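You operate a simulated robot arm through the tools that you are given. There is no shell and no other tool. Be economical: measure what you need, move in short steps, check, and stop when the job is done.

Carry out the task below with a simulated two-armed robot. There is one attempt and no reset: what you move stays moved.

## Task
On the table, fold the blue napkin in half.

The check looks at the end state, three seconds after you hand in, the way a careful person would. Anything else that was tipped, shoved, dropped, spilled or broken makes it a failure. Flat cloth is picked up by pressing the open fingertips on it (5 to 10 N) and closing them slowly along it; thin cloth reads only 2 to 8 mm in the jaws.

## Robot
Two 7-joint arms with two-finger parallel grippers on one trunk, on a base that drives. Base frame: it is fixed to the floor where the robot stands at the start and does not move with it; the origin is under the middle of the robot, x ahead of it, y to its left, z up. Readings come in m, degrees, newtons and seconds.
The left shoulder is at the start at [0.07, 0.134, 1.151], the right one opposite. Places, roughly: table [0.8, -0.1, 0.9]. Payload 1.57 kg a hand.
The tool frame of a hand sits at the grasp point between the pads (the TCP): z along the fingers, y along the line on which they close. The tips reach 0.03 m beyond it. The gripper opens to 0.08 m. The fingers are 0.017 m wide and 0.012 m thick; the gripper's body (0.04 by 0.082 m) begins 0.08 m behind the TCP.
Orientation is that of the tool frame in the base frame, as a unit quaternion [w, x, y, z]. With the fingers straight down and closing along the base's y, the tool's x points along the base's -x, its y along +y and its z along -z.

## Interface
- The arms move only by the tool servo_tool. It takes "left_series", "right_series" or both (then of equal length, played together; a hand with none holds still); each is a list of rows, each a list of 7 numbers: the turn, a rotation vector about the tool's x, y, z in units of 60 degrees (1.0 is 60 degrees), then the shift along the tool's x, y, z in units of 400 mm (1.0 is 400 mm), then the opening in per cent of the stroke, from 0 (shut) to 100 (fully open). In form: [[rx, ry, rz, dx, dy, dz, hand], ...]. A call has 1 to 12 rows; each row is the pose to reach, as a shift and turn from the pose commanded when the call began, along the tool's axes at that moment. A call with a number of a shift or a turn outside -1 to 1 is refused whole. A row lasts 0.2 s, in which the tool goes at most 0.05 m and 8.6 degrees; a call with a longer step from one row to the next is refused whole, and so is a gripper value outside its range. Where a pose cannot be reached the arm comes as near as it can. A force on the tool above 40 N (or 10 N above the force at the start of the call, whichever is more), or a blocked arm, ends the call early, and 0.2 s more pass. The fingers move at their own pace (about 0.153 m/s each) and stop on an object; they squeeze with about 26 N. The grip force told is the motor's: it shows also when the fingers shut on nothing. Time passes only in rows, and 0.2 s behind the last, so rows that repeat a pose let the fingers close. The reply holds the time, the measured pose of the TCP, the force on the tool along the base axes, the opening and the grip force, in the units named above and with some noise, with the torque about the TCP (base axes, N m) and any sound that the robot's microphone picked up.
- Cameras (640 x 400 px; columns grow to the right, rows downward): "scene" is now at [0.1128, -0.0181, 1.3653]; the picture's right is [-0.20, -0.98, 0.00], its down [-0.79, 0.16, -0.59] and it looks along [0.58, -0.12, -0.80] (base axes); focal length 242 px, centre (320, 200). "left" rides on the left gripper at [0.072, 0.007, -0.122] in its tool frame; the picture's right is [-0.09, 1.00, 0.00], its down [-0.84, -0.08, -0.54] and it looks along [-0.54, -0.05, 0.84] (tool axes); focal length 238 px, centre (320, 200). "right" rides on the right gripper at [0.072, -0.007, -0.122] in its tool frame; the picture's right is [0.09, 1.00, 0.00], its down [-0.84, 0.08, -0.54] and it looks along [-0.54, 0.05, 0.84] (tool axes); focal length 238 px, centre (320, 200). There is no depth. A picture from a camera that has moved, and an enlarged one, comes with that camera's place and axes in the base frame and with its lens. The place of the scene camera against the robot may be out by one fixed shift of up to 0.018 m in any direction.
- snapshot(camera): a new picture of that camera. The clock stands still meanwhile.
- slide_trunk(by): slides the trunk up (or, below 0, down) by that many m; the arms and the scene camera ride with it, the base frame stays. It gives what a move gives, with no picture.
- base_move(legs): drives the robot by 1 to 6 legs, each [ahead, left, turn to the left] in m, m and degrees, along the robot's own axes; the way and the turn of a leg run together, so that a leg with both is an arc; at most 1.5 m and 180 degrees a leg. The arms and the cameras ride along, it lands a little off, and it stops where it bumps. It gives what a move gives.
- pan_tilt(pan, tilt): turns the head with the scene camera to pan (to the left, within 86 degrees either way) and tilt (down, from -29 to 69), counted from straight ahead of the robot. It gives what a move gives.
- inspect(camera, box): a new picture of the part [left, top, right, bottom] of that camera's present view, enlarged. The clock stands still meanwhile.
- hand_in(): hands the job in; it is judged then, once.

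Work in short steps. Places have to be worked out from the pictures, the camera data and where the tool is seen: move nearer, look again, correct. Check each grasp and each placing, and mend what went wrong. You have 120 turns and 100 pictures in all, those below and enlarged ones among them. Open the grippers and draw the arms clear of the work before you hand the job in, unless the task says otherwise; then end with one line.

The tools are called after "Call:" as a command line: name --argument value ..., lists and objects as JSON in quotes. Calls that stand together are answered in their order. servo_tool: Moves the arms, as the interface text tells. Its arguments: {"type":"object","properties":{"left_series":{"type":"array","items":{"type":"array","items":{"type":"number"}}},"right_series":{"type":"array","items":{"type":"array","items":{"type":"number"}}}},"required":[]} The other tools are called the same way: slide_trunk (by) slides the trunk up or down; base_move (legs) drives the base; pan_tilt (pan, tilt) turns the head that bears the scene camera; snapshot (camera) takes a picture; inspect (camera, box) takes an enlarged picture of a part of a camera's view; hand_in () hands the job in.

At the start:

```text
t: 0.0
left_position: [0.504, 0.2361, 1.0998]
left_tool_rot: [0.0, -0.001, 1.0, 0.0]
left_force: [-0.3, -0.1, 0.0]
left_moment: [-0.03, 0.01, 0.0]
left_grip_width: 0.0801
left_grasp_force: 0.0
right_position: [0.4483, -0.2401, 1.1026]
right_tool_rot: [0.0, -0.001, 1.0, 0.0]
right_force: [0.6, -0.1, -0.3]
right_moment: [-0.03, 0.01, 0.01]
right_grip_width: 0.0798
right_grasp_force: 0.0
trunk travel left (down, up): [-0.725, 0.215]
robot x, y, heading: [-0.0036, 0.0015, -0.1]
head pan, tilt: [-11.4, 53.5]
```

scene: 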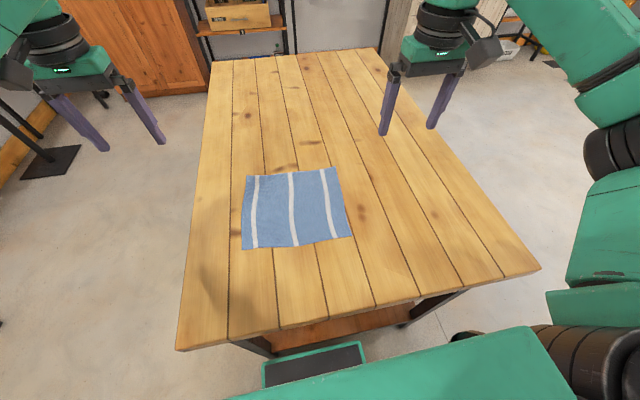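
right: 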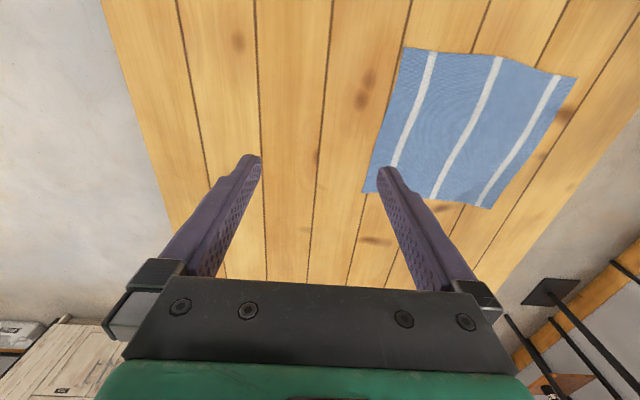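
left: 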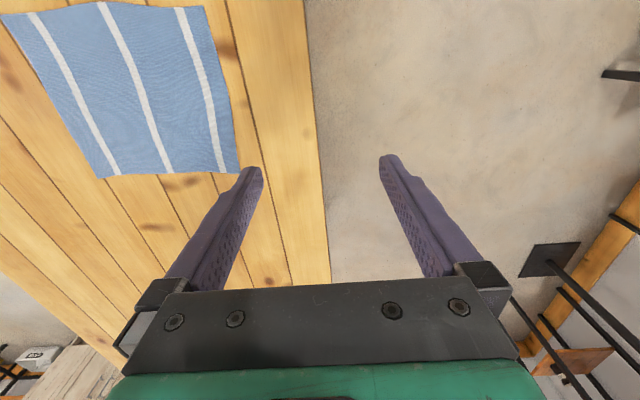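

The three cameras agree only if the surface is at z≈0.86. That puts the napkin corners at about NL(.379,.109), NR(.364,-.14), FL(.599,.090) and FR(.586,-.152). I'll move both hands above the near corners, half open.

Call:
servo_tool --left_series '[[0, 0, 0, 0.036, -0.05, 0.05, 50], [0, 0, 0, 0.072, -0.101, 0.1, 50], [0, 0, 0, 0.108, -0.152, 0.15, 50], [0, 0, 0, 0.144, -0.202, 0.2, 50], [0, 0, 0, 0.18, -0.253, 0.25, 50], [0, 0, 0, 0.216, -0.304, 0.3, 50], [0, 0, 0, 0.252, -0.354, 0.35, 50], [0, 0, 0, 0.285, -0.405, 0.4, 50], [0, 0, 0, 0.285, -0.405, 0.4, 50]]' --right_series '[[0, 0, 0, 0.022, 0.042, 0.05, 50], [0, 0, 0, 0.045, 0.083, 0.1, 50], [0, 0, 0, 0.067, 0.125, 0.15, 50], [0, 0, 0, 0.09, 0.167, 0.2, 50], [0, 0, 0, 0.112, 0.208, 0.25, 50], [0, 0, 0, 0.135, 0.25, 0.3, 50], [0, 0, 0, 0.157, 0.291, 0.35, 50], [0, 0, 0, 0.18, 0.333, 0.4065, 50], [0, 0, 0, 0.18, 0.333, 0.4065, 50]]'

Call:
snapshot --camera "left"

Call:
snapshot --camera "right"

Call:
snapshot --camera "scene"

```text
t: 2.0
left_position: [0.3893, 0.0722, 0.9396]
left_tool_rot: [0.0, -0.001, 1.0, -0.001]
left_force: [0.4, 0.5, 0.2]
left_moment: [0.01, -0.01, 0.01]
left_grip_width: 0.0399
left_grasp_force: 0.1
right_position: [0.3749, -0.1079, 0.939]
right_tool_rot: [-0.001, 0.0, 1.0, -0.001]
right_force: [-0.2, -0.3, 0.5]
right_moment: [-0.03, 0.01, 0.02]
right_grip_width: 0.0403
right_grasp_force: 0.0
trunk travel left (down, up): [-0.725, 0.215]
robot x, y, heading: [0.001, -0.0014, 0.1]
head pan, tilt: [-11.4, 53.5]
```

```text
96 pictures are left
camera left: at [0.3191, 0.0768, 1.0614], right [0.09, 1.0, 0.0], down [0.84, -0.08, 0.54], along [0.54, -0.05, -0.84], focal length 238 px, centre (320, 200)
```

left: 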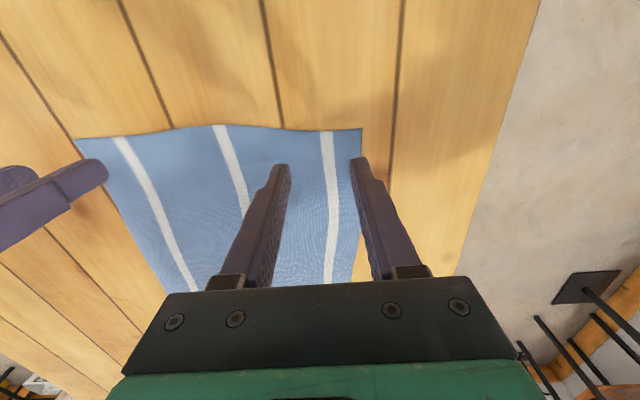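

```text
95 pictures are left
camera right: at [0.3019, -0.1136, 1.0624], right [-0.09, 1.0, 0.0], down [0.84, 0.08, 0.54], along [0.54, 0.05, -0.84], focal length 238 px, centre (320, 200)
```

right: 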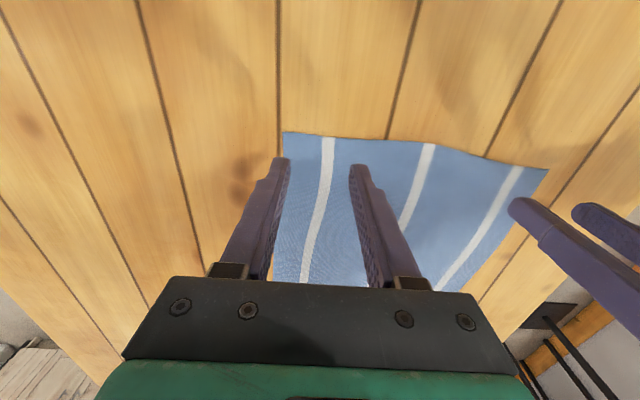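

```text
94 pictures are left
camera scene: at [0.1126, -0.018, 1.3653], right [-0.2, -0.98, 0.0], down [-0.79, 0.16, -0.59], along [0.58, -0.12, -0.8], focal length 242 px, centre (320, 200)
```

scene: 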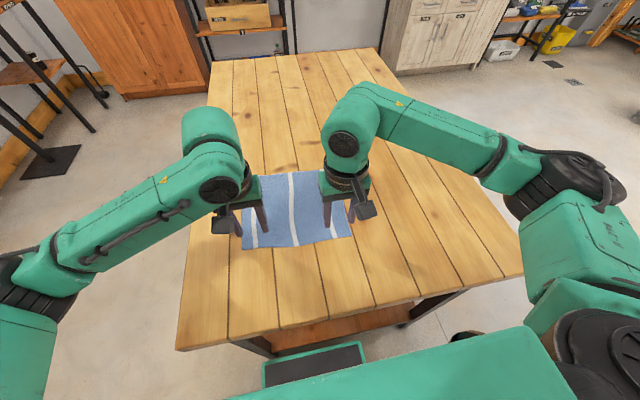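

Both estimates hold up: the left camera gives NL at (.381,.107) and the right gives NR at (.366,-.140). I'll lower to about 1 cm above the cloth and move the right hand slightly further in.

Call:
servo_tool --left_series '[[0, 0, 0, 0, 0, 0.05, 50], [0, 0, 0, -0.006, 0, 0.1, 50], [0, 0, 0, -0.006, 0, 0.11, 50]]' --right_series '[[0, 0, 0, -0.006, 0, 0.05, 50], [0, 0, 0, -0.012, 0, 0.1, 50], [0, 0, 0, -0.012, 0, 0.11, 50]]'

Call:
servo_tool --left_series '[[0, 0, 0, 0, 0, 0.0025, 50], [0, 0, 0, 0, 0, 0.005, 50], [0, 0, 0, 0, 0, 0.0075, 50]]' --right_series '[[0, 0, 0, 0, 0, 0.0025, 50], [0, 0, 0, 0, 0, 0.005, 50], [0, 0, 0, 0, 0, 0.0075, 50]]'

Call:
snapshot --camera "left"

```text
t: 2.8
left_position: [0.3924, 0.0741, 0.8956]
left_tool_rot: [0.001, -0.001, 1.0, -0.001]
left_force: [0.2, 0.6, 0.4]
left_moment: [0.02, 0.02, 0.0]
left_grip_width: 0.0397
left_grasp_force: 0.2
right_position: [0.38, -0.1057, 0.8971]
right_tool_rot: [0.0, 0.0, 1.0, 0.0]
right_force: [0.3, 0.8, -0.3]
right_moment: [-0.03, 0.0, 0.01]
right_grip_width: 0.0397
right_grasp_force: 0.1
trunk travel left (down, up): [-0.725, 0.215]
robot x, y, heading: [0.0013, 0.0009, 0.0]
head pan, tilt: [-11.4, 53.5]
```

```text
t: 3.6
left_position: [0.3936, 0.0731, 0.8929]
left_tool_rot: [0.0, -0.001, 1.0, -0.001]
left_force: [0.4, 0.3, -0.3]
left_moment: [0.02, 0.0, -0.02]
left_grip_width: 0.0399
left_grasp_force: 0.0
right_position: [0.3796, -0.1063, 0.8931]
right_tool_rot: [0.0, -0.001, 1.0, 0.001]
right_force: [0.7, -0.3, -0.4]
right_moment: [-0.01, 0.0, 0.02]
right_grip_width: 0.04
right_grasp_force: 0.0
trunk travel left (down, up): [-0.725, 0.215]
robot x, y, heading: [0.0045, -0.0015, 0.2]
head pan, tilt: [-11.4, 53.5]
```

```text
93 pictures are left
camera left: at [0.3223, 0.0776, 1.0146], right [0.09, 1.0, 0.0], down [0.84, -0.08, 0.54], along [0.54, -0.05, -0.84], focal length 238 px, centre (320, 200)
```

left: 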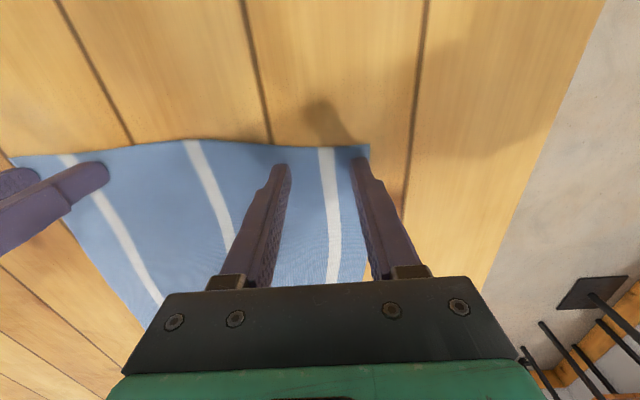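

No contact yet, with the tips at about z=.863. I'll go down a few millimetres more.

Call:
servo_tool --left_series '[[0, 0, 0, 0, 0, 0.0025, 50], [0, 0, 0, 0, 0, 0.005, 50], [0, 0, 0, 0, 0, 0.0075, 50]]' --right_series '[[0, 0, 0, 0, 0, 0.0025, 50], [0, 0, 0, 0, 0, 0.005, 50], [0, 0, 0, 0, 0, 0.0075, 50]]'

```text
t: 4.4
left_position: [0.3923, 0.072, 0.8919]
left_tool_rot: [0.002, 0.0, 1.0, -0.001]
left_force: [2.3, -0.4, 9.5]
left_moment: [0.19, -0.01, -0.04]
left_grip_width: 0.0398
left_grasp_force: 0.1
right_position: [0.3795, -0.1058, 0.8911]
right_tool_rot: [0.001, -0.001, 1.0, 0.0]
right_force: [2.0, -0.5, 8.4]
right_moment: [-0.09, -0.03, 0.01]
right_grip_width: 0.0399
right_grasp_force: 0.1
trunk travel left (down, up): [-0.725, 0.215]
robot x, y, heading: [-0.0025, 0.0012, 0.1]
head pan, tilt: [-11.4, 53.5]
```

Both hands are pressing at about 9 N, which is in the right range. I'll close them slowly.

Call:
servo_tool --left_series '[[0, 0, 0, 0, 0, 0, 46], [0, 0, 0, 0, 0, 0, 42], [0, 0, 0, 0, 0, 0, 38], [0, 0, 0, 0, 0, 0, 34], [0, 0, 0, 0, 0, 0, 30], [0, 0, 0, 0, 0, 0, 26], [0, 0, 0, 0, 0, 0, 22], [0, 0, 0, 0, 0, 0, 18], [0, 0, 0, 0, 0, 0, 14], [0, 0, 0, 0, 0, 0, 9], [0, 0, 0, 0, 0, 0, 4], [0, 0, 0, 0, 0, 0, 0]]' --right_series '[[0, 0, 0, 0, 0, 0, 46], [0, 0, 0, 0, 0, 0, 42], [0, 0, 0, 0, 0, 0, 38], [0, 0, 0, 0, 0, 0, 34], [0, 0, 0, 0, 0, 0, 30], [0, 0, 0, 0, 0, 0, 26], [0, 0, 0, 0, 0, 0, 22], [0, 0, 0, 0, 0, 0, 18], [0, 0, 0, 0, 0, 0, 14], [0, 0, 0, 0, 0, 0, 9], [0, 0, 0, 0, 0, 0, 4], [0, 0, 0, 0, 0, 0, 0]]'

Call:
snapshot --camera "left"

Call:
snapshot --camera "right"

```text
t: 7.0
left_position: [0.3896, 0.0729, 0.8917]
left_tool_rot: [0.002, 0.0, 1.0, -0.002]
left_force: [-0.7, -9.5, 17.4]
left_moment: [-0.27, 0.05, 0.08]
left_grip_width: 0.002
left_grasp_force: 23.6
right_position: [0.3776, -0.1049, 0.8906]
right_tool_rot: [0.003, -0.002, 1.0, 0.0]
right_force: [2.3, 12.6, 8.4]
right_moment: [0.4, 0.03, -0.07]
right_grip_width: 0.0016
right_grasp_force: 23.3
trunk travel left (down, up): [-0.725, 0.215]
robot x, y, heading: [0.0037, -0.0016, 0.1]
head pan, tilt: [-11.4, 53.5]
```

```text
92 pictures are left
camera left: at [0.3195, 0.0779, 1.0127], right [0.09, 1.0, 0.0], down [0.84, -0.08, 0.54], along [0.54, -0.05, -0.84], focal length 238 px, centre (320, 200)
```

left: 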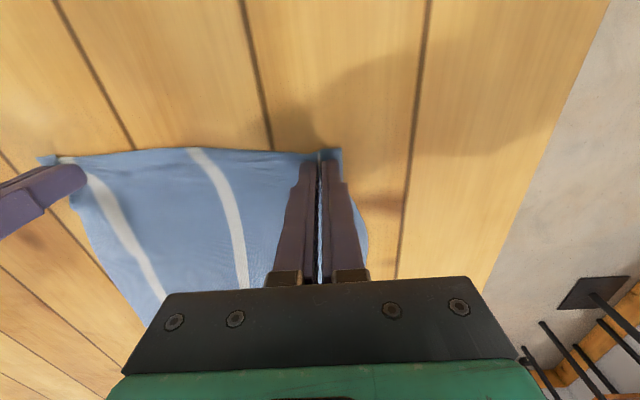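

```text
91 pictures are left
camera right: at [0.3046, -0.1126, 1.0134], right [-0.09, 1.0, 0.0], down [0.83, 0.08, 0.54], along [0.54, 0.05, -0.84], focal length 238 px, centre (320, 200)
```

right: 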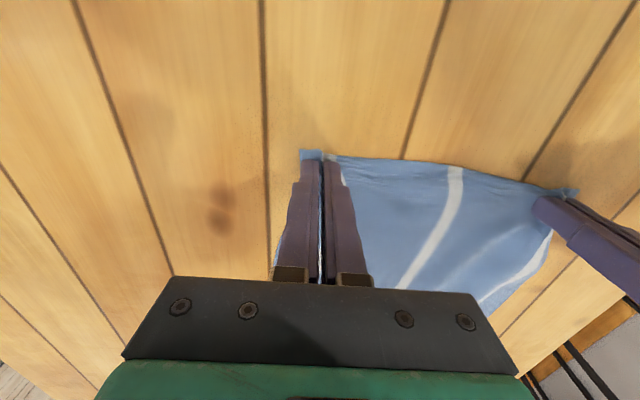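

Both hands have hold of the cloth. But folding near to far with vertical fingers would leave the edge curled under at the end. Folding far to near is better, because I can tilt the fingers forward as the edge comes over. I'll open slowly to re-spread the cloth and then lift off.

Call:
servo_tool --left_series '[[0, 0, 0, 0, 0, 0, 8], [0, 0, 0, 0, 0, 0, 16], [0, 0, 0, 0, 0, 0, 24], [0, 0, 0, 0, 0, 0, 32], [0, 0, 0, 0, 0, 0, 40], [0, 0, 0, 0, 0, 0, 48], [0, 0, 0, 0, 0, 0, 52], [0, 0, 0, 0, 0, -0.05, 52], [0, 0, 0, 0, 0, -0.15, 52], [0, 0, 0, 0, 0, -0.25, 52]]' --right_series '[[0, 0, 0, 0, 0, 0, 8], [0, 0, 0, 0, 0, 0, 16], [0, 0, 0, 0, 0, 0, 24], [0, 0, 0, 0, 0, 0, 32], [0, 0, 0, 0, 0, 0, 40], [0, 0, 0, 0, 0, 0, 48], [0, 0, 0, 0, 0, 0, 52], [0, 0, 0, 0, 0, -0.05, 52], [0, 0, 0, 0, 0, -0.15, 52], [0, 0, 0, 0, 0, -0.25, 52]]'

Call:
snapshot --camera "left"

Call:
snapshot --camera "right"

```text
t: 9.2
left_position: [0.3924, 0.0743, 0.9897]
left_tool_rot: [-0.001, 0.0, 1.0, 0.0]
left_force: [-0.1, 0.0, 1.1]
left_moment: [0.0, 0.01, 0.02]
left_grip_width: 0.0414
left_grasp_force: 0.0
right_position: [0.3794, -0.1063, 0.9901]
right_tool_rot: [0.0, 0.0, 1.0, 0.0]
right_force: [0.6, 0.0, -1.2]
right_moment: [-0.01, 0.03, -0.03]
right_grip_width: 0.0416
right_grasp_force: 0.0
trunk travel left (down, up): [-0.725, 0.215]
robot x, y, heading: [-0.0016, -0.0012, 0.1]
head pan, tilt: [-11.4, 53.5]
```

```text
90 pictures are left
camera left: at [0.3218, 0.0781, 1.1118], right [0.09, 1.0, 0.0], down [0.84, -0.08, 0.54], along [0.54, -0.05, -0.84], focal length 238 px, centre (320, 200)
```

left: 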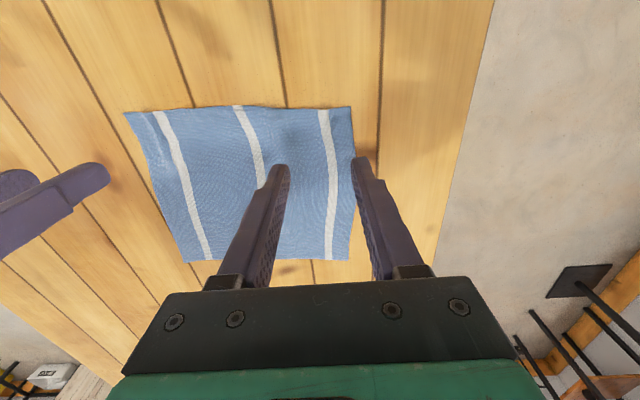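

```text
89 pictures are left
camera right: at [0.3075, -0.1137, 1.1119], right [-0.09, 1.0, 0.0], down [0.84, 0.08, 0.54], along [0.54, 0.05, -0.84], focal length 238 px, centre (320, 200)
```

right: 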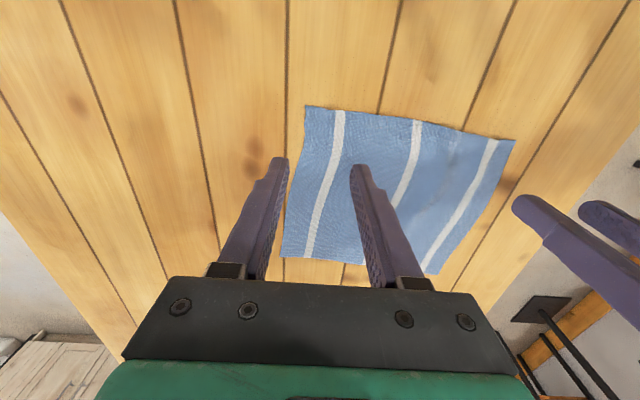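

The cloth re-spread well. The far corners are now about FL(.594,.094) and FR(.574,-.147). I'll move the hands over them and lower to just above the cloth.

Call:
servo_tool --left_series '[[0, 0, 0, -0.1, -0.01, 0, 50], [0, 0, 0, -0.2, -0.02, 0, 50], [0, 0, 0, -0.3, -0.03, 0, 50], [0, 0, 0, -0.4, -0.0325, 0, 50], [0, 0, 0, -0.47, -0.0325, 0.05, 50], [0, 0, 0, -0.47, -0.0325, 0.13, 50], [0, 0, 0, -0.47, -0.0325, 0.2, 50], [0, 0, 0, -0.47, -0.0325, 0.2, 50]]' --right_series '[[0, 0, 0, -0.1, -0.01, 0, 50], [0, 0, 0, -0.2, -0.0175, 0, 50], [0, 0, 0, -0.3, -0.0175, 0, 50], [0, 0, 0, -0.4, -0.0175, 0, 50], [0, 0, 0, -0.4675, -0.0175, 0.05, 50], [0, 0, 0, -0.4675, -0.0175, 0.13, 50], [0, 0, 0, -0.4675, -0.0175, 0.2, 50], [0, 0, 0, -0.4675, -0.0175, 0.2, 50]]'

Call:
snapshot --camera "left"

Call:
snapshot --camera "right"

Call:
snapshot --camera "scene"

```text
t: 11.0
left_position: [0.5799, 0.0592, 0.9095]
left_tool_rot: [0.0, 0.0, 1.0, -0.001]
left_force: [-0.2, 0.3, 0.8]
left_moment: [-0.04, -0.01, -0.01]
left_grip_width: 0.04
left_grasp_force: 0.1
right_position: [0.5676, -0.1135, 0.909]
right_tool_rot: [0.0, 0.0, 1.0, 0.001]
right_force: [-0.1, 0.8, 0.2]
right_moment: [0.01, -0.03, -0.02]
right_grip_width: 0.04
right_grasp_force: 0.0
trunk travel left (down, up): [-0.725, 0.215]
robot x, y, heading: [0.0004, 0.0028, -0.2]
head pan, tilt: [-11.4, 53.5]
```

```text
88 pictures are left
camera left: at [0.5097, 0.0647, 1.0305], right [0.09, 1.0, 0.0], down [0.84, -0.08, 0.54], along [0.54, -0.05, -0.84], focal length 238 px, centre (320, 200)
```

left: 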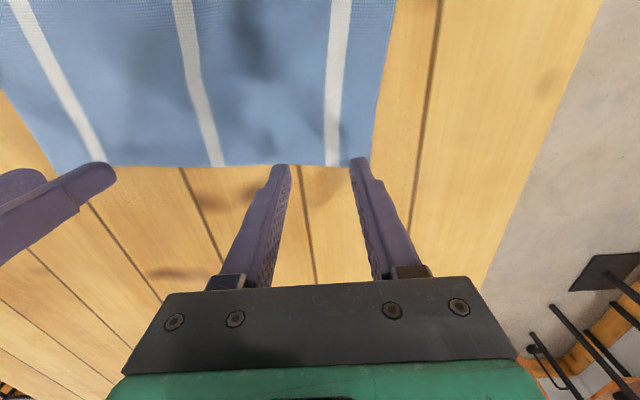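

```text
87 pictures are left
camera right: at [0.4945, -0.1204, 1.0324], right [-0.09, 1.0, 0.0], down [0.84, 0.08, 0.54], along [0.54, 0.05, -0.84], focal length 238 px, centre (320, 200)
```

right: 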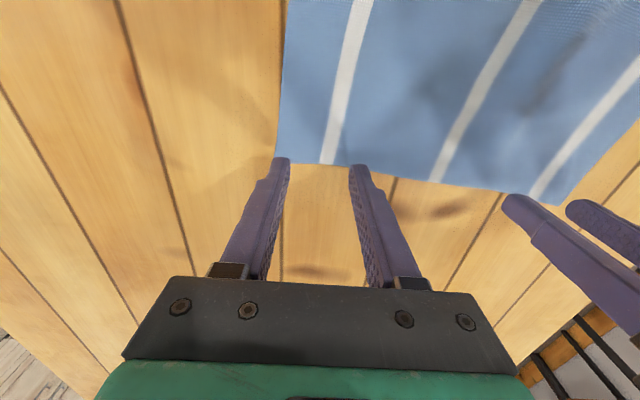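

```text
86 pictures are left
camera scene: at [0.1124, -0.018, 1.3654], right [-0.2, -0.98, 0.0], down [-0.79, 0.16, -0.59], along [0.58, -0.12, -0.8], focal length 242 px, centre (320, 200)
```

scene: 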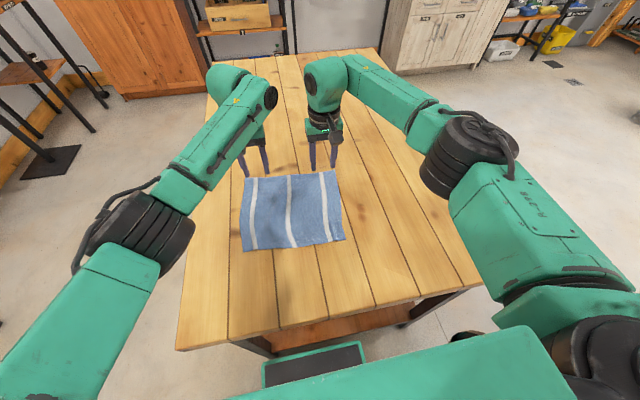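

The far edge measures x≈.588 at the left hand and .572 at the right. I'll bring the hands back 3 to 5 mm and lower them into contact.

Call:
servo_tool --left_series '[[0, 0, 0, 0.008, 0, 0.02, 50], [0, 0, 0, 0.008, 0, 0.034, 50], [0, 0, 0, 0.008, 0, 0.038, 50], [0, 0, 0, 0.008, 0, 0.0425, 50], [0, 0, 0, 0.008, 0, 0.0445, 50]]' --right_series '[[0, 0, 0, 0.012, 0, 0.02, 50], [0, 0, 0, 0.012, 0, 0.034, 50], [0, 0, 0, 0.012, 0, 0.038, 50], [0, 0, 0, 0.012, 0, 0.0425, 50], [0, 0, 0, 0.012, 0, 0.0445, 50]]'

```text
t: 12.2
left_position: [0.5768, 0.0602, 0.8914]
left_tool_rot: [-0.001, 0.0, 1.0, 0.0]
left_force: [-0.6, -1.1, -0.2]
left_moment: [0.0, -0.01, 0.03]
left_grip_width: 0.0401
left_grasp_force: 0.0
right_position: [0.5621, -0.1132, 0.8921]
right_tool_rot: [0.0, 0.001, 1.0, 0.0]
right_force: [-0.4, 0.0, 0.1]
right_moment: [0.0, -0.04, 0.05]
right_grip_width: 0.04
right_grasp_force: 0.0
trunk travel left (down, up): [-0.725, 0.215]
robot x, y, heading: [0.0007, -0.001, 0.0]
head pan, tilt: [-11.4, 53.5]
```

Still not touching, so I'll go down 2 mm more.

Call:
servo_tool --left_series '[[0, 0, 0, 0, 0, 0.002, 50], [0, 0, 0, 0, 0, 0.004, 50], [0, 0, 0, 0, 0, 0.0055, 50]]' --right_series '[[0, 0, 0, 0, 0, 0.002, 50], [0, 0, 0, 0, 0, 0.004, 50], [0, 0, 0, 0, 0, 0.0055, 50]]'

```text
t: 13.0
left_position: [0.5773, 0.0609, 0.8922]
left_tool_rot: [0.001, -0.001, 1.0, 0.0]
left_force: [2.1, -0.1, 6.5]
left_moment: [0.03, -0.06, -0.02]
left_grip_width: 0.0397
left_grasp_force: 0.1
right_position: [0.5617, -0.1125, 0.8909]
right_tool_rot: [0.0, 0.0, 1.0, 0.0]
right_force: [1.6, 0.5, 3.9]
right_moment: [0.02, -0.05, 0.0]
right_grip_width: 0.0401
right_grasp_force: 0.1
trunk travel left (down, up): [-0.725, 0.215]
robot x, y, heading: [0.0044, 0.0, 0.0]
head pan, tilt: [-11.4, 53.5]
```

The left presses at 6.5 N and the right at 3.9 N. I'll lower the right another 0.6 mm and close both slowly.

Call:
servo_tool --left_series '[[0, 0, 0, 0, 0, 0, 50], [0, 0, 0, 0, 0, 0, 46], [0, 0, 0, 0, 0, 0, 42], [0, 0, 0, 0, 0, 0, 37], [0, 0, 0, 0, 0, 0, 32], [0, 0, 0, 0, 0, 0, 27], [0, 0, 0, 0, 0, 0, 22], [0, 0, 0, 0, 0, 0, 17], [0, 0, 0, 0, 0, 0, 12], [0, 0, 0, 0, 0, 0, 7], [0, 0, 0, 0, 0, 0, 2], [0, 0, 0, 0, 0, 0, 0]]' --right_series '[[0, 0, 0, 0, 0, 0.0015, 50], [0, 0, 0, 0, 0, 0.0015, 46], [0, 0, 0, 0, 0, 0.0015, 42], [0, 0, 0, 0, 0, 0.0015, 37], [0, 0, 0, 0, 0, 0.0015, 32], [0, 0, 0, 0, 0, 0.0015, 27], [0, 0, 0, 0, 0, 0.0015, 22], [0, 0, 0, 0, 0, 0.0015, 17], [0, 0, 0, 0, 0, 0.0015, 12], [0, 0, 0, 0, 0, 0.0015, 7], [0, 0, 0, 0, 0, 0.0015, 2], [0, 0, 0, 0, 0, 0.0015, 0]]'

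Call:
snapshot --camera "left"

Call:
snapshot --camera "right"

```text
t: 15.6
left_position: [0.5763, 0.0601, 0.8906]
left_tool_rot: [0.0, 0.0, 1.0, 0.0]
left_force: [0.1, -5.9, 6.7]
left_moment: [-0.2, 0.02, 0.0]
left_grip_width: 0.0017
left_grasp_force: 23.8
right_position: [0.5606, -0.1117, 0.8907]
right_tool_rot: [0.001, 0.0, 1.0, 0.001]
right_force: [-0.3, 7.4, 6.0]
right_moment: [0.21, 0.0, 0.0]
right_grip_width: 0.0019
right_grasp_force: 23.1
trunk travel left (down, up): [-0.725, 0.215]
robot x, y, heading: [-0.0, -0.0019, 0.0]
head pan, tilt: [-11.4, 53.5]
```

```text
85 pictures are left
camera left: at [0.5047, 0.0646, 1.0128], right [0.09, 1.0, 0.0], down [0.84, -0.08, 0.54], along [0.54, -0.05, -0.84], focal length 238 px, centre (320, 200)
```

left: 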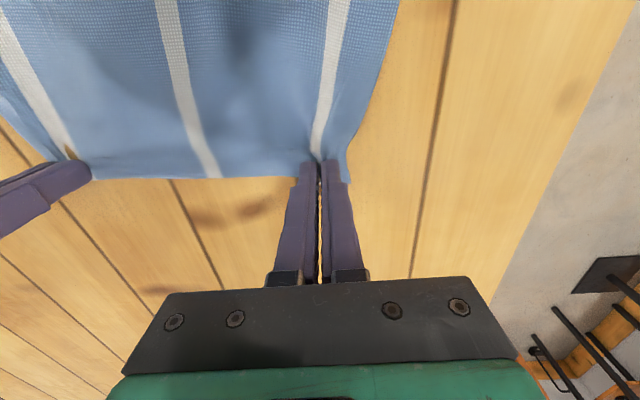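

```text
84 pictures are left
camera right: at [0.4873, -0.1201, 1.0133], right [-0.09, 1.0, 0.0], down [0.84, 0.08, 0.54], along [0.54, 0.05, -0.84], focal length 238 px, centre (320, 200)
```

right: 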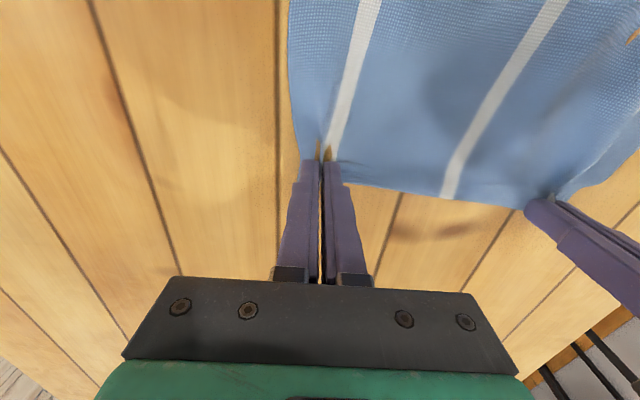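

Both grips read about 1.8 mm with 23 N, so the far corners are pinched. Now the first half of the arc: up and toward the robot, with the fingers still vertical.

Call:
servo_tool --left_series '[[0, 0, 0, 0.002, 0.001, -0.031, 0], [0, 0, 0, 0.008, 0.003, -0.061, 0], [0, 0, 0, 0.018, 0.004, -0.091, 0], [0, 0, 0, 0.032, 0.006, -0.119, 0], [0, 0, 0, 0.05, 0.007, -0.145, 0], [0, 0, 0, 0.071, 0.009, -0.168, 0], [0, 0, 0, 0.095, 0.01, -0.188, 0], [0, 0, 0, 0.121, 0.012, -0.206, 0], [0, 0, 0, 0.15, 0.013, -0.219, 0], [0, 0, 0, 0.18, 0.015, -0.229, 0], [0, 0, 0, 0.211, 0.016, -0.235, 0], [0, 0, 0, 0.2425, 0.0175, -0.2375, 0]]' --right_series '[[0, 0, 0, 0.002, 0.001, -0.031, 0], [0, 0, 0, 0.008, 0.003, -0.061, 0], [0, 0, 0, 0.018, 0.004, -0.091, 0], [0, 0, 0, 0.032, 0.006, -0.119, 0], [0, 0, 0, 0.049, 0.007, -0.145, 0], [0, 0, 0, 0.07, 0.009, -0.168, 0], [0, 0, 0, 0.093, 0.01, -0.188, 0], [0, 0, 0, 0.119, 0.012, -0.206, 0], [0, 0, 0, 0.147, 0.013, -0.219, 0], [0, 0, 0, 0.176, 0.015, -0.229, 0], [0, 0, 0, 0.2065, 0.016, -0.235, 0], [0, 0, 0, 0.2375, 0.0175, -0.2375, 0]]'

Call:
snapshot --camera "left"

Call:
snapshot --camera "right"

Call:
snapshot --camera "scene"

```text
t: 18.2
left_position: [0.4804, 0.0663, 0.9859]
left_tool_rot: [0.0, -0.001, 1.0, 0.0]
left_force: [0.0, -10.9, 0.1]
left_moment: [-0.29, 0.03, 0.07]
left_grip_width: 0.0018
left_grasp_force: 23.5
right_position: [0.4663, -0.1069, 0.9855]
right_tool_rot: [0.0, 0.001, 1.0, 0.0]
right_force: [1.0, 10.2, -0.6]
right_moment: [0.3, 0.01, 0.02]
right_grip_width: 0.0019
right_grasp_force: 23.4
trunk travel left (down, up): [-0.725, 0.215]
robot x, y, heading: [0.0024, -0.0007, 0.2]
head pan, tilt: [-11.4, 53.5]
```

```text
83 pictures are left
camera left: at [0.409, 0.0716, 1.1071], right [0.09, 1.0, 0.0], down [0.84, -0.08, 0.54], along [0.54, -0.05, -0.84], focal length 238 px, centre (320, 200)
```

left: 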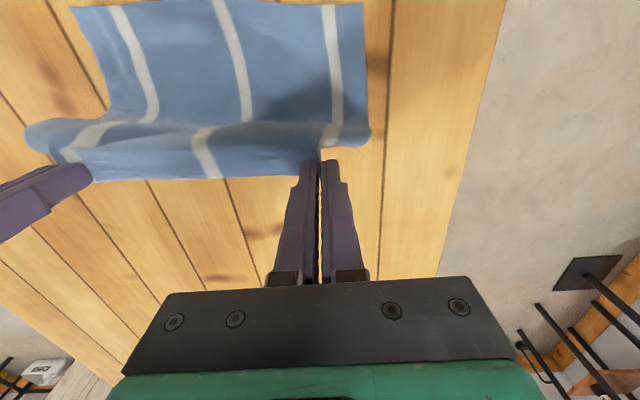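

```text
82 pictures are left
camera right: at [0.3939, -0.1136, 1.1075], right [-0.09, 1.0, 0.0], down [0.84, 0.08, 0.54], along [0.54, 0.05, -0.84], focal length 238 px, centre (320, 200)
```

right: 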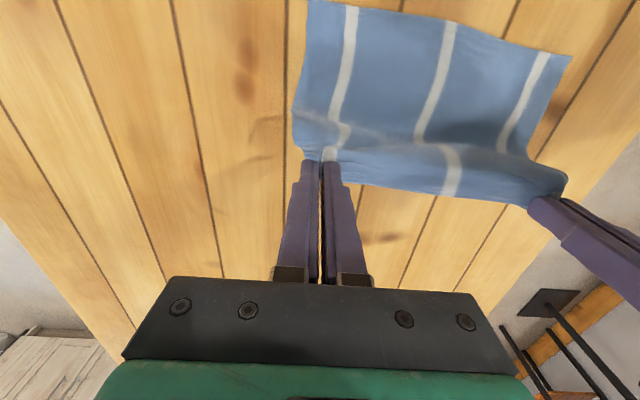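

```text
81 pictures are left
camera scene: at [0.1119, -0.018, 1.3654], right [-0.2, -0.98, 0.0], down [-0.79, 0.16, -0.59], along [0.58, -0.12, -0.8], focal length 242 px, centre (320, 200)
```

scene: 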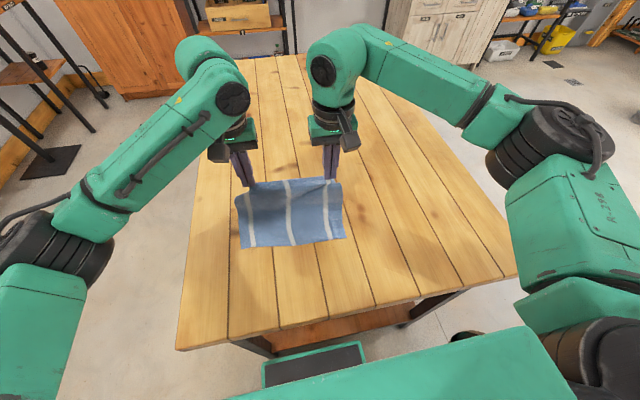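

The cloth is following and sags toward the robot, and there's about 10 N of tension between the hands. I'll continue over, tilting the fingers forward 50° and bringing the hands slightly together.

Call:
servo_tool --left_series '[[0, -0.104, 0, 0.0346, -0.005, 0.0019, 0], [0, -0.208, 0, 0.0687, -0.008, 0.0074, 0], [0, -0.312, 0, 0.102, -0.006, 0.0166, 0], [0, -0.416, 0, 0.1342, -0.005, 0.0293, 0], [0, -0.52, 0, 0.1648, -0.004, 0.0454, 0], [0, -0.624, 0, 0.1933, -0.003, 0.0646, 0], [0, -0.728, 0, 0.2195, -0.002, 0.0868, 0], [0, -0.833, 0, 0.2432, -0.001, 0.1116, 0], [0, -0.833, 0, 0.2591, 0, 0.1324, 0], [0, -0.833, 0, 0.2726, 0.001, 0.1546, 0], [0, -0.833, 0, 0.2838, 0.002, 0.1782, 0], [0, -0.833, 0, 0.2917, 0.0025, 0.2028, 0]]' --right_series '[[0, -0.104, 0, 0.034, 0.008, 0.0019, 0], [0, -0.208, 0, 0.0676, 0.014, 0.0074, 0], [0, -0.312, 0, 0.1004, 0.018, 0.0166, 0], [0, -0.416, 0, 0.1321, 0.02, 0.0293, 0], [0, -0.52, 0, 0.1623, 0.022, 0.0454, 0], [0, -0.624, 0, 0.1903, 0.024, 0.0646, 0], [0, -0.728, 0, 0.2161, 0.026, 0.0868, 0], [0, -0.833, 0, 0.2394, 0.028, 0.1116, 0], [0, -0.833, 0, 0.255, 0.029, 0.1324, 0], [0, -0.833, 0, 0.2682, 0.03, 0.1546, 0], [0, -0.833, 0, 0.2791, 0.031, 0.1782, 0], [0, -0.833, 0, 0.2869, 0.0325, 0.2028, 0]]'

Call:
snapshot --camera "left"

Call:
snapshot --camera "right"

Call:
snapshot --camera "scene"

```text
t: 20.8
left_position: [0.3632, 0.0671, 0.9028]
left_tool_rot: [0.423, 0.0, 0.906, -0.001]
left_force: [1.0, -0.7, -0.3]
left_moment: [0.01, 0.02, 0.03]
left_grip_width: 0.0021
left_grasp_force: 23.3
right_position: [0.3518, -0.0937, 0.9022]
right_tool_rot: [0.423, 0.0, 0.906, 0.0]
right_force: [0.3, -0.1, -1.0]
right_moment: [-0.02, 0.0, -0.03]
right_grip_width: 0.0019
right_grasp_force: 24.0
right hand out of reach, approached as far as the arm can: row 8, 9
trunk travel left (down, up): [-0.725, 0.215]
robot x, y, heading: [0.0023, 0.0021, -0.2]
head pan, tilt: [-11.4, 53.5]
```

```text
80 pictures are left
camera left: at [0.2256, 0.0724, 0.9269], right [0.06, 1.0, 0.07], down [0.12, -0.08, 0.99], along [0.99, -0.05, -0.13], focal length 238 px, centre (320, 200)
```

left: 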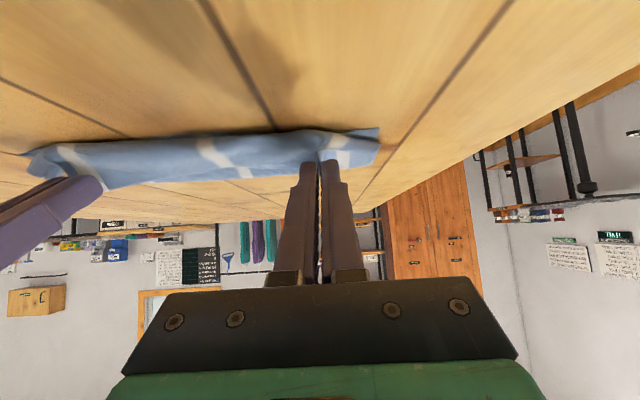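

```text
79 pictures are left
camera right: at [0.2121, -0.1009, 0.9269], right [-0.06, 1.0, -0.07], down [0.12, 0.08, 0.99], along [0.99, 0.05, -0.13], focal length 238 px, centre (320, 200)
```

right: 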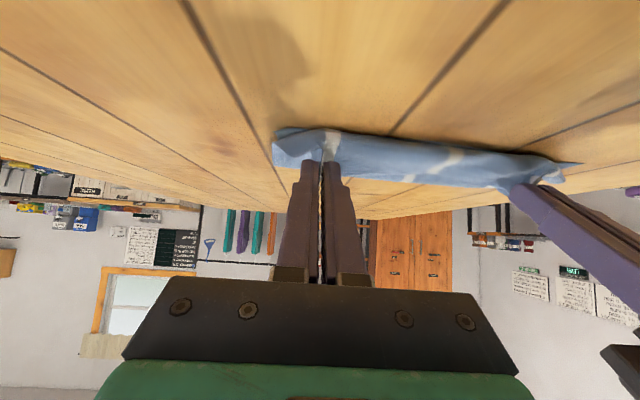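

```text
78 pictures are left
camera scene: at [0.1126, -0.0181, 1.3654], right [-0.2, -0.98, 0.0], down [-0.79, 0.16, -0.59], along [0.58, -0.12, -0.8], focal length 242 px, centre (320, 200)
```

scene: 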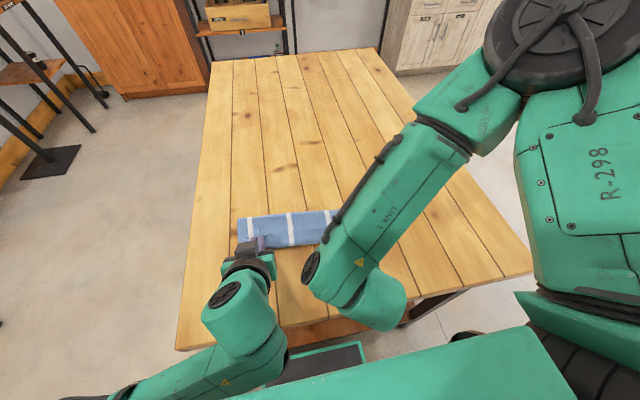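

The edge is over and the near half is covered. I'll lower the tips to the cloth a little further toward the near edge and open slowly, which should spread the pinch flat.

Call:
servo_tool --left_series '[[0, 0, 0, 0.013, 0, 0.004, 0], [0, 0, 0, 0.026, 0, 0.008, 0], [0, 0, 0, 0.0385, 0, 0.0125, 0], [0, 0, 0, 0.0385, 0, 0.0125, 0]]' --right_series '[[0, 0, 0, 0.013, 0, 0.004, 0], [0, 0, 0, 0.026, 0, 0.008, 0], [0, 0, 0, 0.0385, 0, 0.0125, 0], [0, 0, 0, 0.0385, 0, 0.0125, 0]]'

Call:
snapshot --camera "left"

Call:
inspect --camera "scene" --box '[200, 180, 380, 300]'

```text
t: 21.8
left_position: [0.3578, 0.0673, 0.8894]
left_tool_rot: [0.423, -0.001, 0.906, 0.0]
left_force: [0.6, -0.5, 2.0]
left_moment: [0.02, -0.01, 0.01]
left_grip_width: 0.0016
left_grasp_force: 23.5
right_position: [0.3451, -0.0935, 0.8882]
right_tool_rot: [0.423, 0.0, 0.906, 0.001]
right_force: [0.6, -0.3, 3.2]
right_moment: [-0.02, -0.08, 0.02]
right_grip_width: 0.0017
right_grasp_force: 23.4
trunk travel left (down, up): [-0.725, 0.215]
robot x, y, heading: [0.0022, -0.002, 0.3]
head pan, tilt: [-11.4, 53.5]
```

```text
77 pictures are left
camera left: at [0.2192, 0.072, 0.9121], right [0.06, 1.0, 0.07], down [0.12, -0.08, 0.99], along [0.99, -0.05, -0.13], focal length 238 px, centre (320, 200)
```

left: 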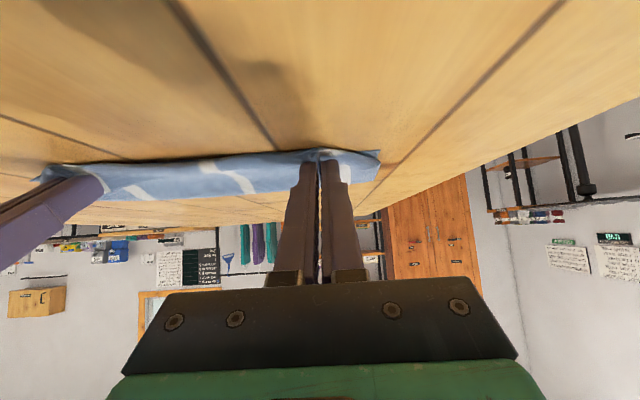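

```text
3.33 times, centred on (290, 240) of scene
camera zoom: at [0.1125, -0.018, 1.3654], right [-0.2, -0.98, 0.0], down [-0.79, 0.16, -0.59], along [0.58, -0.12, -0.8], focal length 808 px, centre (420, 67)
```

zoom: 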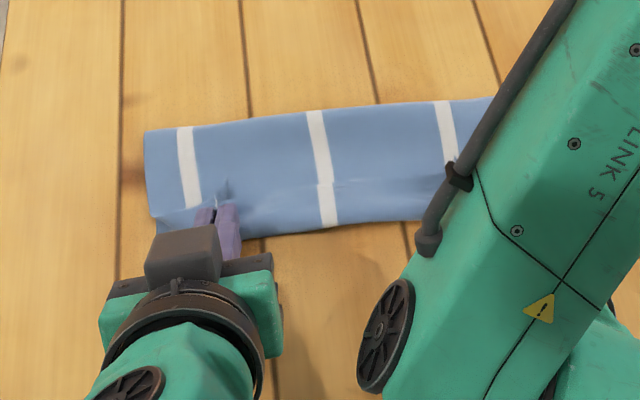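

The fold lies well and contact is light, at 2 to 3 N. I'll open slowly and withdraw along the fingers, then up.

Call:
servo_tool --left_series '[[0, 0, 0, 0, 0, 0, 8], [0, 0, 0, 0, 0, 0, 16], [0, 0, 0, 0, 0, 0, 24], [0, 0, 0, 0, 0, 0, 32], [0, 0, 0, 0, 0, 0, 40], [0, 0, 0, 0, 0, 0, 46], [0, 0, 0, -0.02, 0, -0.02, 46], [0, 0, 0, -0.06, 0, -0.05, 46], [0, 0, 0, -0.12, 0, -0.1, 46], [0, 0, 0, -0.19, 0, -0.16, 46]]' --right_series '[[0, 0, 0, 0, 0, 0, 8], [0, 0, 0, 0, 0, 0, 16], [0, 0, 0, 0, 0, 0, 24], [0, 0, 0, 0, 0, 0, 32], [0, 0, 0, 0, 0, 0, 40], [0, 0, 0, 0, 0, 0, 46], [0, 0, 0, -0.02, 0, -0.02, 46], [0, 0, 0, -0.06, 0, -0.05, 46], [0, 0, 0, -0.12, 0, -0.1, 46], [0, 0, 0, -0.19, 0, -0.16, 46]]'

Call:
snapshot --camera "left"

Call:
snapshot --camera "right"

Call:
inspect --camera "scene" --box '[200, 180, 380, 300]'

```text
t: 24.1
left_position: [0.37, 0.1361, 0.9203]
left_tool_rot: [0.35, -0.038, 0.926, 0.134]
left_force: [-0.9, -1.0, 0.0]
left_moment: [0.0, -0.01, 0.04]
left_grip_width: 0.0365
left_grasp_force: 0.1
right_position: [0.3543, -0.0835, 0.9811]
right_tool_rot: [0.422, 0.004, 0.907, 0.001]
right_force: [-0.4, 0.4, -0.1]
right_moment: [0.01, -0.02, 0.04]
right_grip_width: 0.0366
right_grasp_force: 0.1
right hand out of reach, approached as far as the arm can: row 8, 9, 10
trunk travel left (down, up): [-0.725, 0.215]
robot x, y, heading: [-0.0027, -0.0042, 0.0]
head pan, tilt: [-11.4, 53.5]
stopped in row 10 (left hand): the arm was blocked; the commanded pose is now the measured one
```

```text
75 pictures are left
camera left: at [0.2386, 0.1081, 0.9619], right [-0.1, 0.95, 0.28], down [0.3, -0.24, 0.92], along [0.95, 0.17, -0.26], focal length 238 px, centre (320, 200)
```

left: 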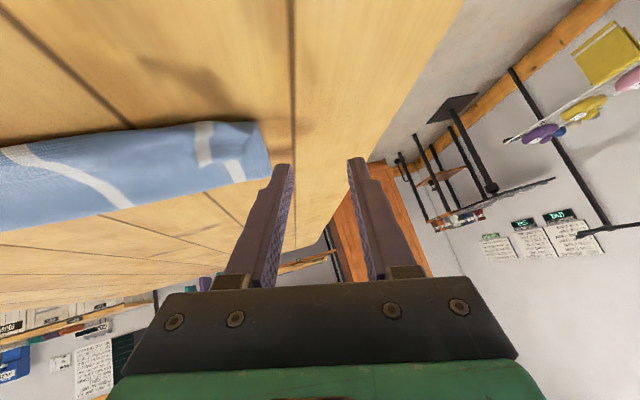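

```text
74 pictures are left
camera right: at [0.2144, -0.0895, 1.0058], right [-0.05, 1.0, -0.07], down [0.13, 0.07, 0.99], along [0.99, 0.04, -0.13], focal length 238 px, centre (320, 200)
```

right: 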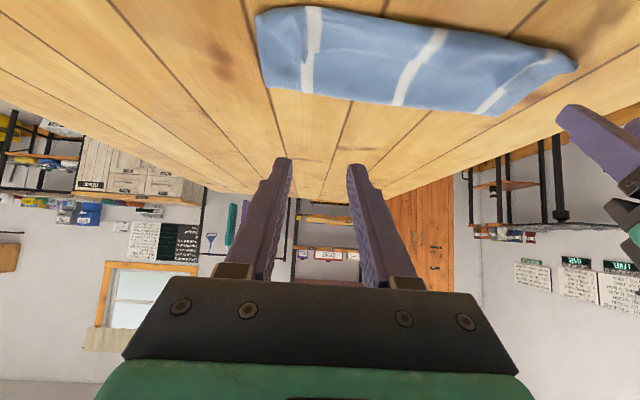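

```text
3.33 times, centred on (290, 240) of scene
camera zoom: at [0.107, -0.026, 1.3652], right [-0.28, -0.96, 0.0], down [-0.77, 0.23, -0.59], along [0.57, -0.17, -0.81], focal length 808 px, centre (420, 67)
```

zoom: 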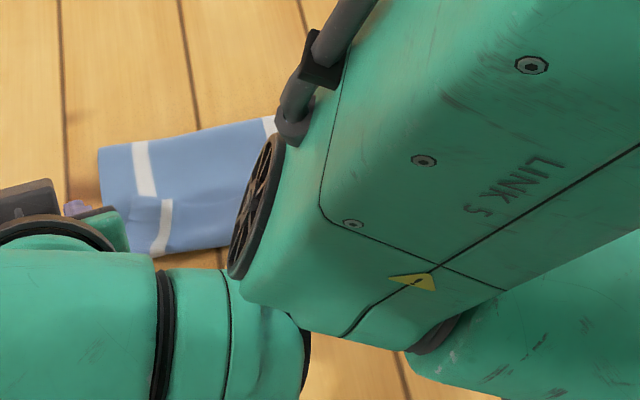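

The cloth is released and folded. While lifting, the arms blocked each other and the left hand got shoved sideways. I'll spread the hands apart and up.

Call:
servo_tool --left_series '[[0, 0, 0, -0.03, 0.05, -0.022, 46], [0, 0, 0, -0.06, 0.11, -0.044, 46], [0, 0, 0, -0.095, 0.17, -0.066, 46], [0, 0, 0, -0.127, 0.236, -0.089, 46], [0, 0, 0, -0.127, 0.236, -0.089, 46]]' --right_series '[[0, 0, 0, -0.044, -0.06, 0.004, 46], [0, 0, 0, -0.088, -0.12, 0.008, 46], [0, 0, 0, -0.132, -0.18, 0.012, 46], [0, 0, 0, -0.176, -0.25, 0.015, 46], [0, 0, 0, -0.176, -0.25, 0.015, 46]]'

Call:
snapshot --camera "scene"

```text
t: 25.0
left_position: [0.3744, 0.2093, 0.9713]
left_tool_rot: [0.344, 0.033, 0.909, 0.232]
left_force: [-0.1, -0.7, 0.3]
left_moment: [-0.01, -0.01, 0.02]
left_grip_width: 0.0369
left_grasp_force: 0.0
left hand out of reach, approached as far as the arm can: row 4
right_position: [0.3939, -0.1393, 1.0362]
right_tool_rot: [0.425, 0.002, 0.905, -0.002]
right_force: [0.0, -0.8, -0.5]
right_moment: [0.03, 0.02, 0.03]
right_grip_width: 0.0369
right_grasp_force: 0.1
right hand out of reach, approached as far as the arm can: row 1, 2, 3
trunk travel left (down, up): [-0.725, 0.215]
robot x, y, heading: [-0.0004, -0.0015, -0.4]
head pan, tilt: [-11.4, 53.5]
stopped in row 4 (left hand): the arm was blocked; the commanded pose is now the measured one
```

```text
72 pictures are left
camera scene: at [0.1123, -0.0218, 1.3653], right [-0.2, -0.98, 0.0], down [-0.79, 0.16, -0.59], along [0.58, -0.12, -0.8], focal length 242 px, centre (320, 200)
```

scene: 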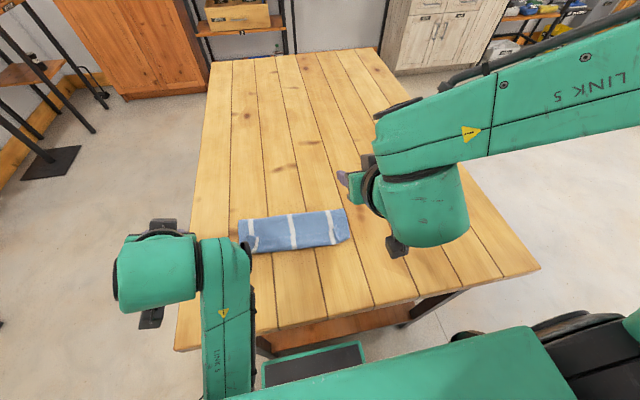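

The napkin is now in full view, so I'll zoom in on it before clearing the arms further.

Call:
inspect --camera "scene" --box '[220, 190, 370, 270]'

Call:
snapshot --camera "left"

```text
4.27 times, centred on (295, 230) of scene
camera zoom: at [0.1123, -0.0218, 1.3653], right [-0.2, -0.98, 0.0], down [-0.79, 0.16, -0.59], along [0.58, -0.12, -0.8], focal length 1035 px, centre (427, 72)
```

zoom: 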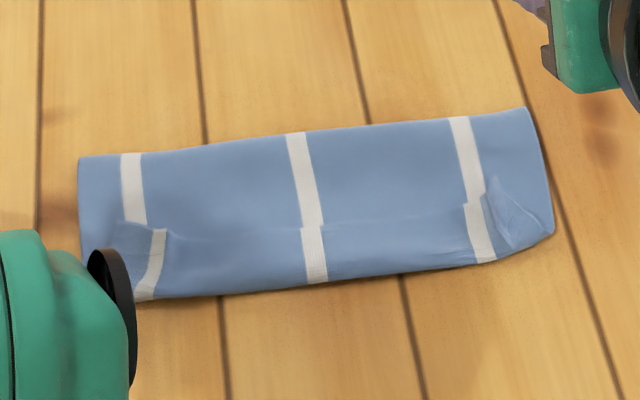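

```text
70 pictures are left
camera left: at [0.2429, 0.1811, 1.012], right [-0.03, 0.87, 0.5], down [0.3, -0.47, 0.83], along [0.95, 0.17, -0.25], focal length 238 px, centre (320, 200)
```

left: 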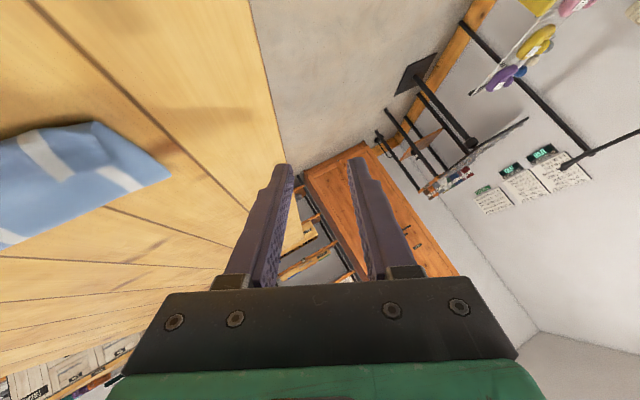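

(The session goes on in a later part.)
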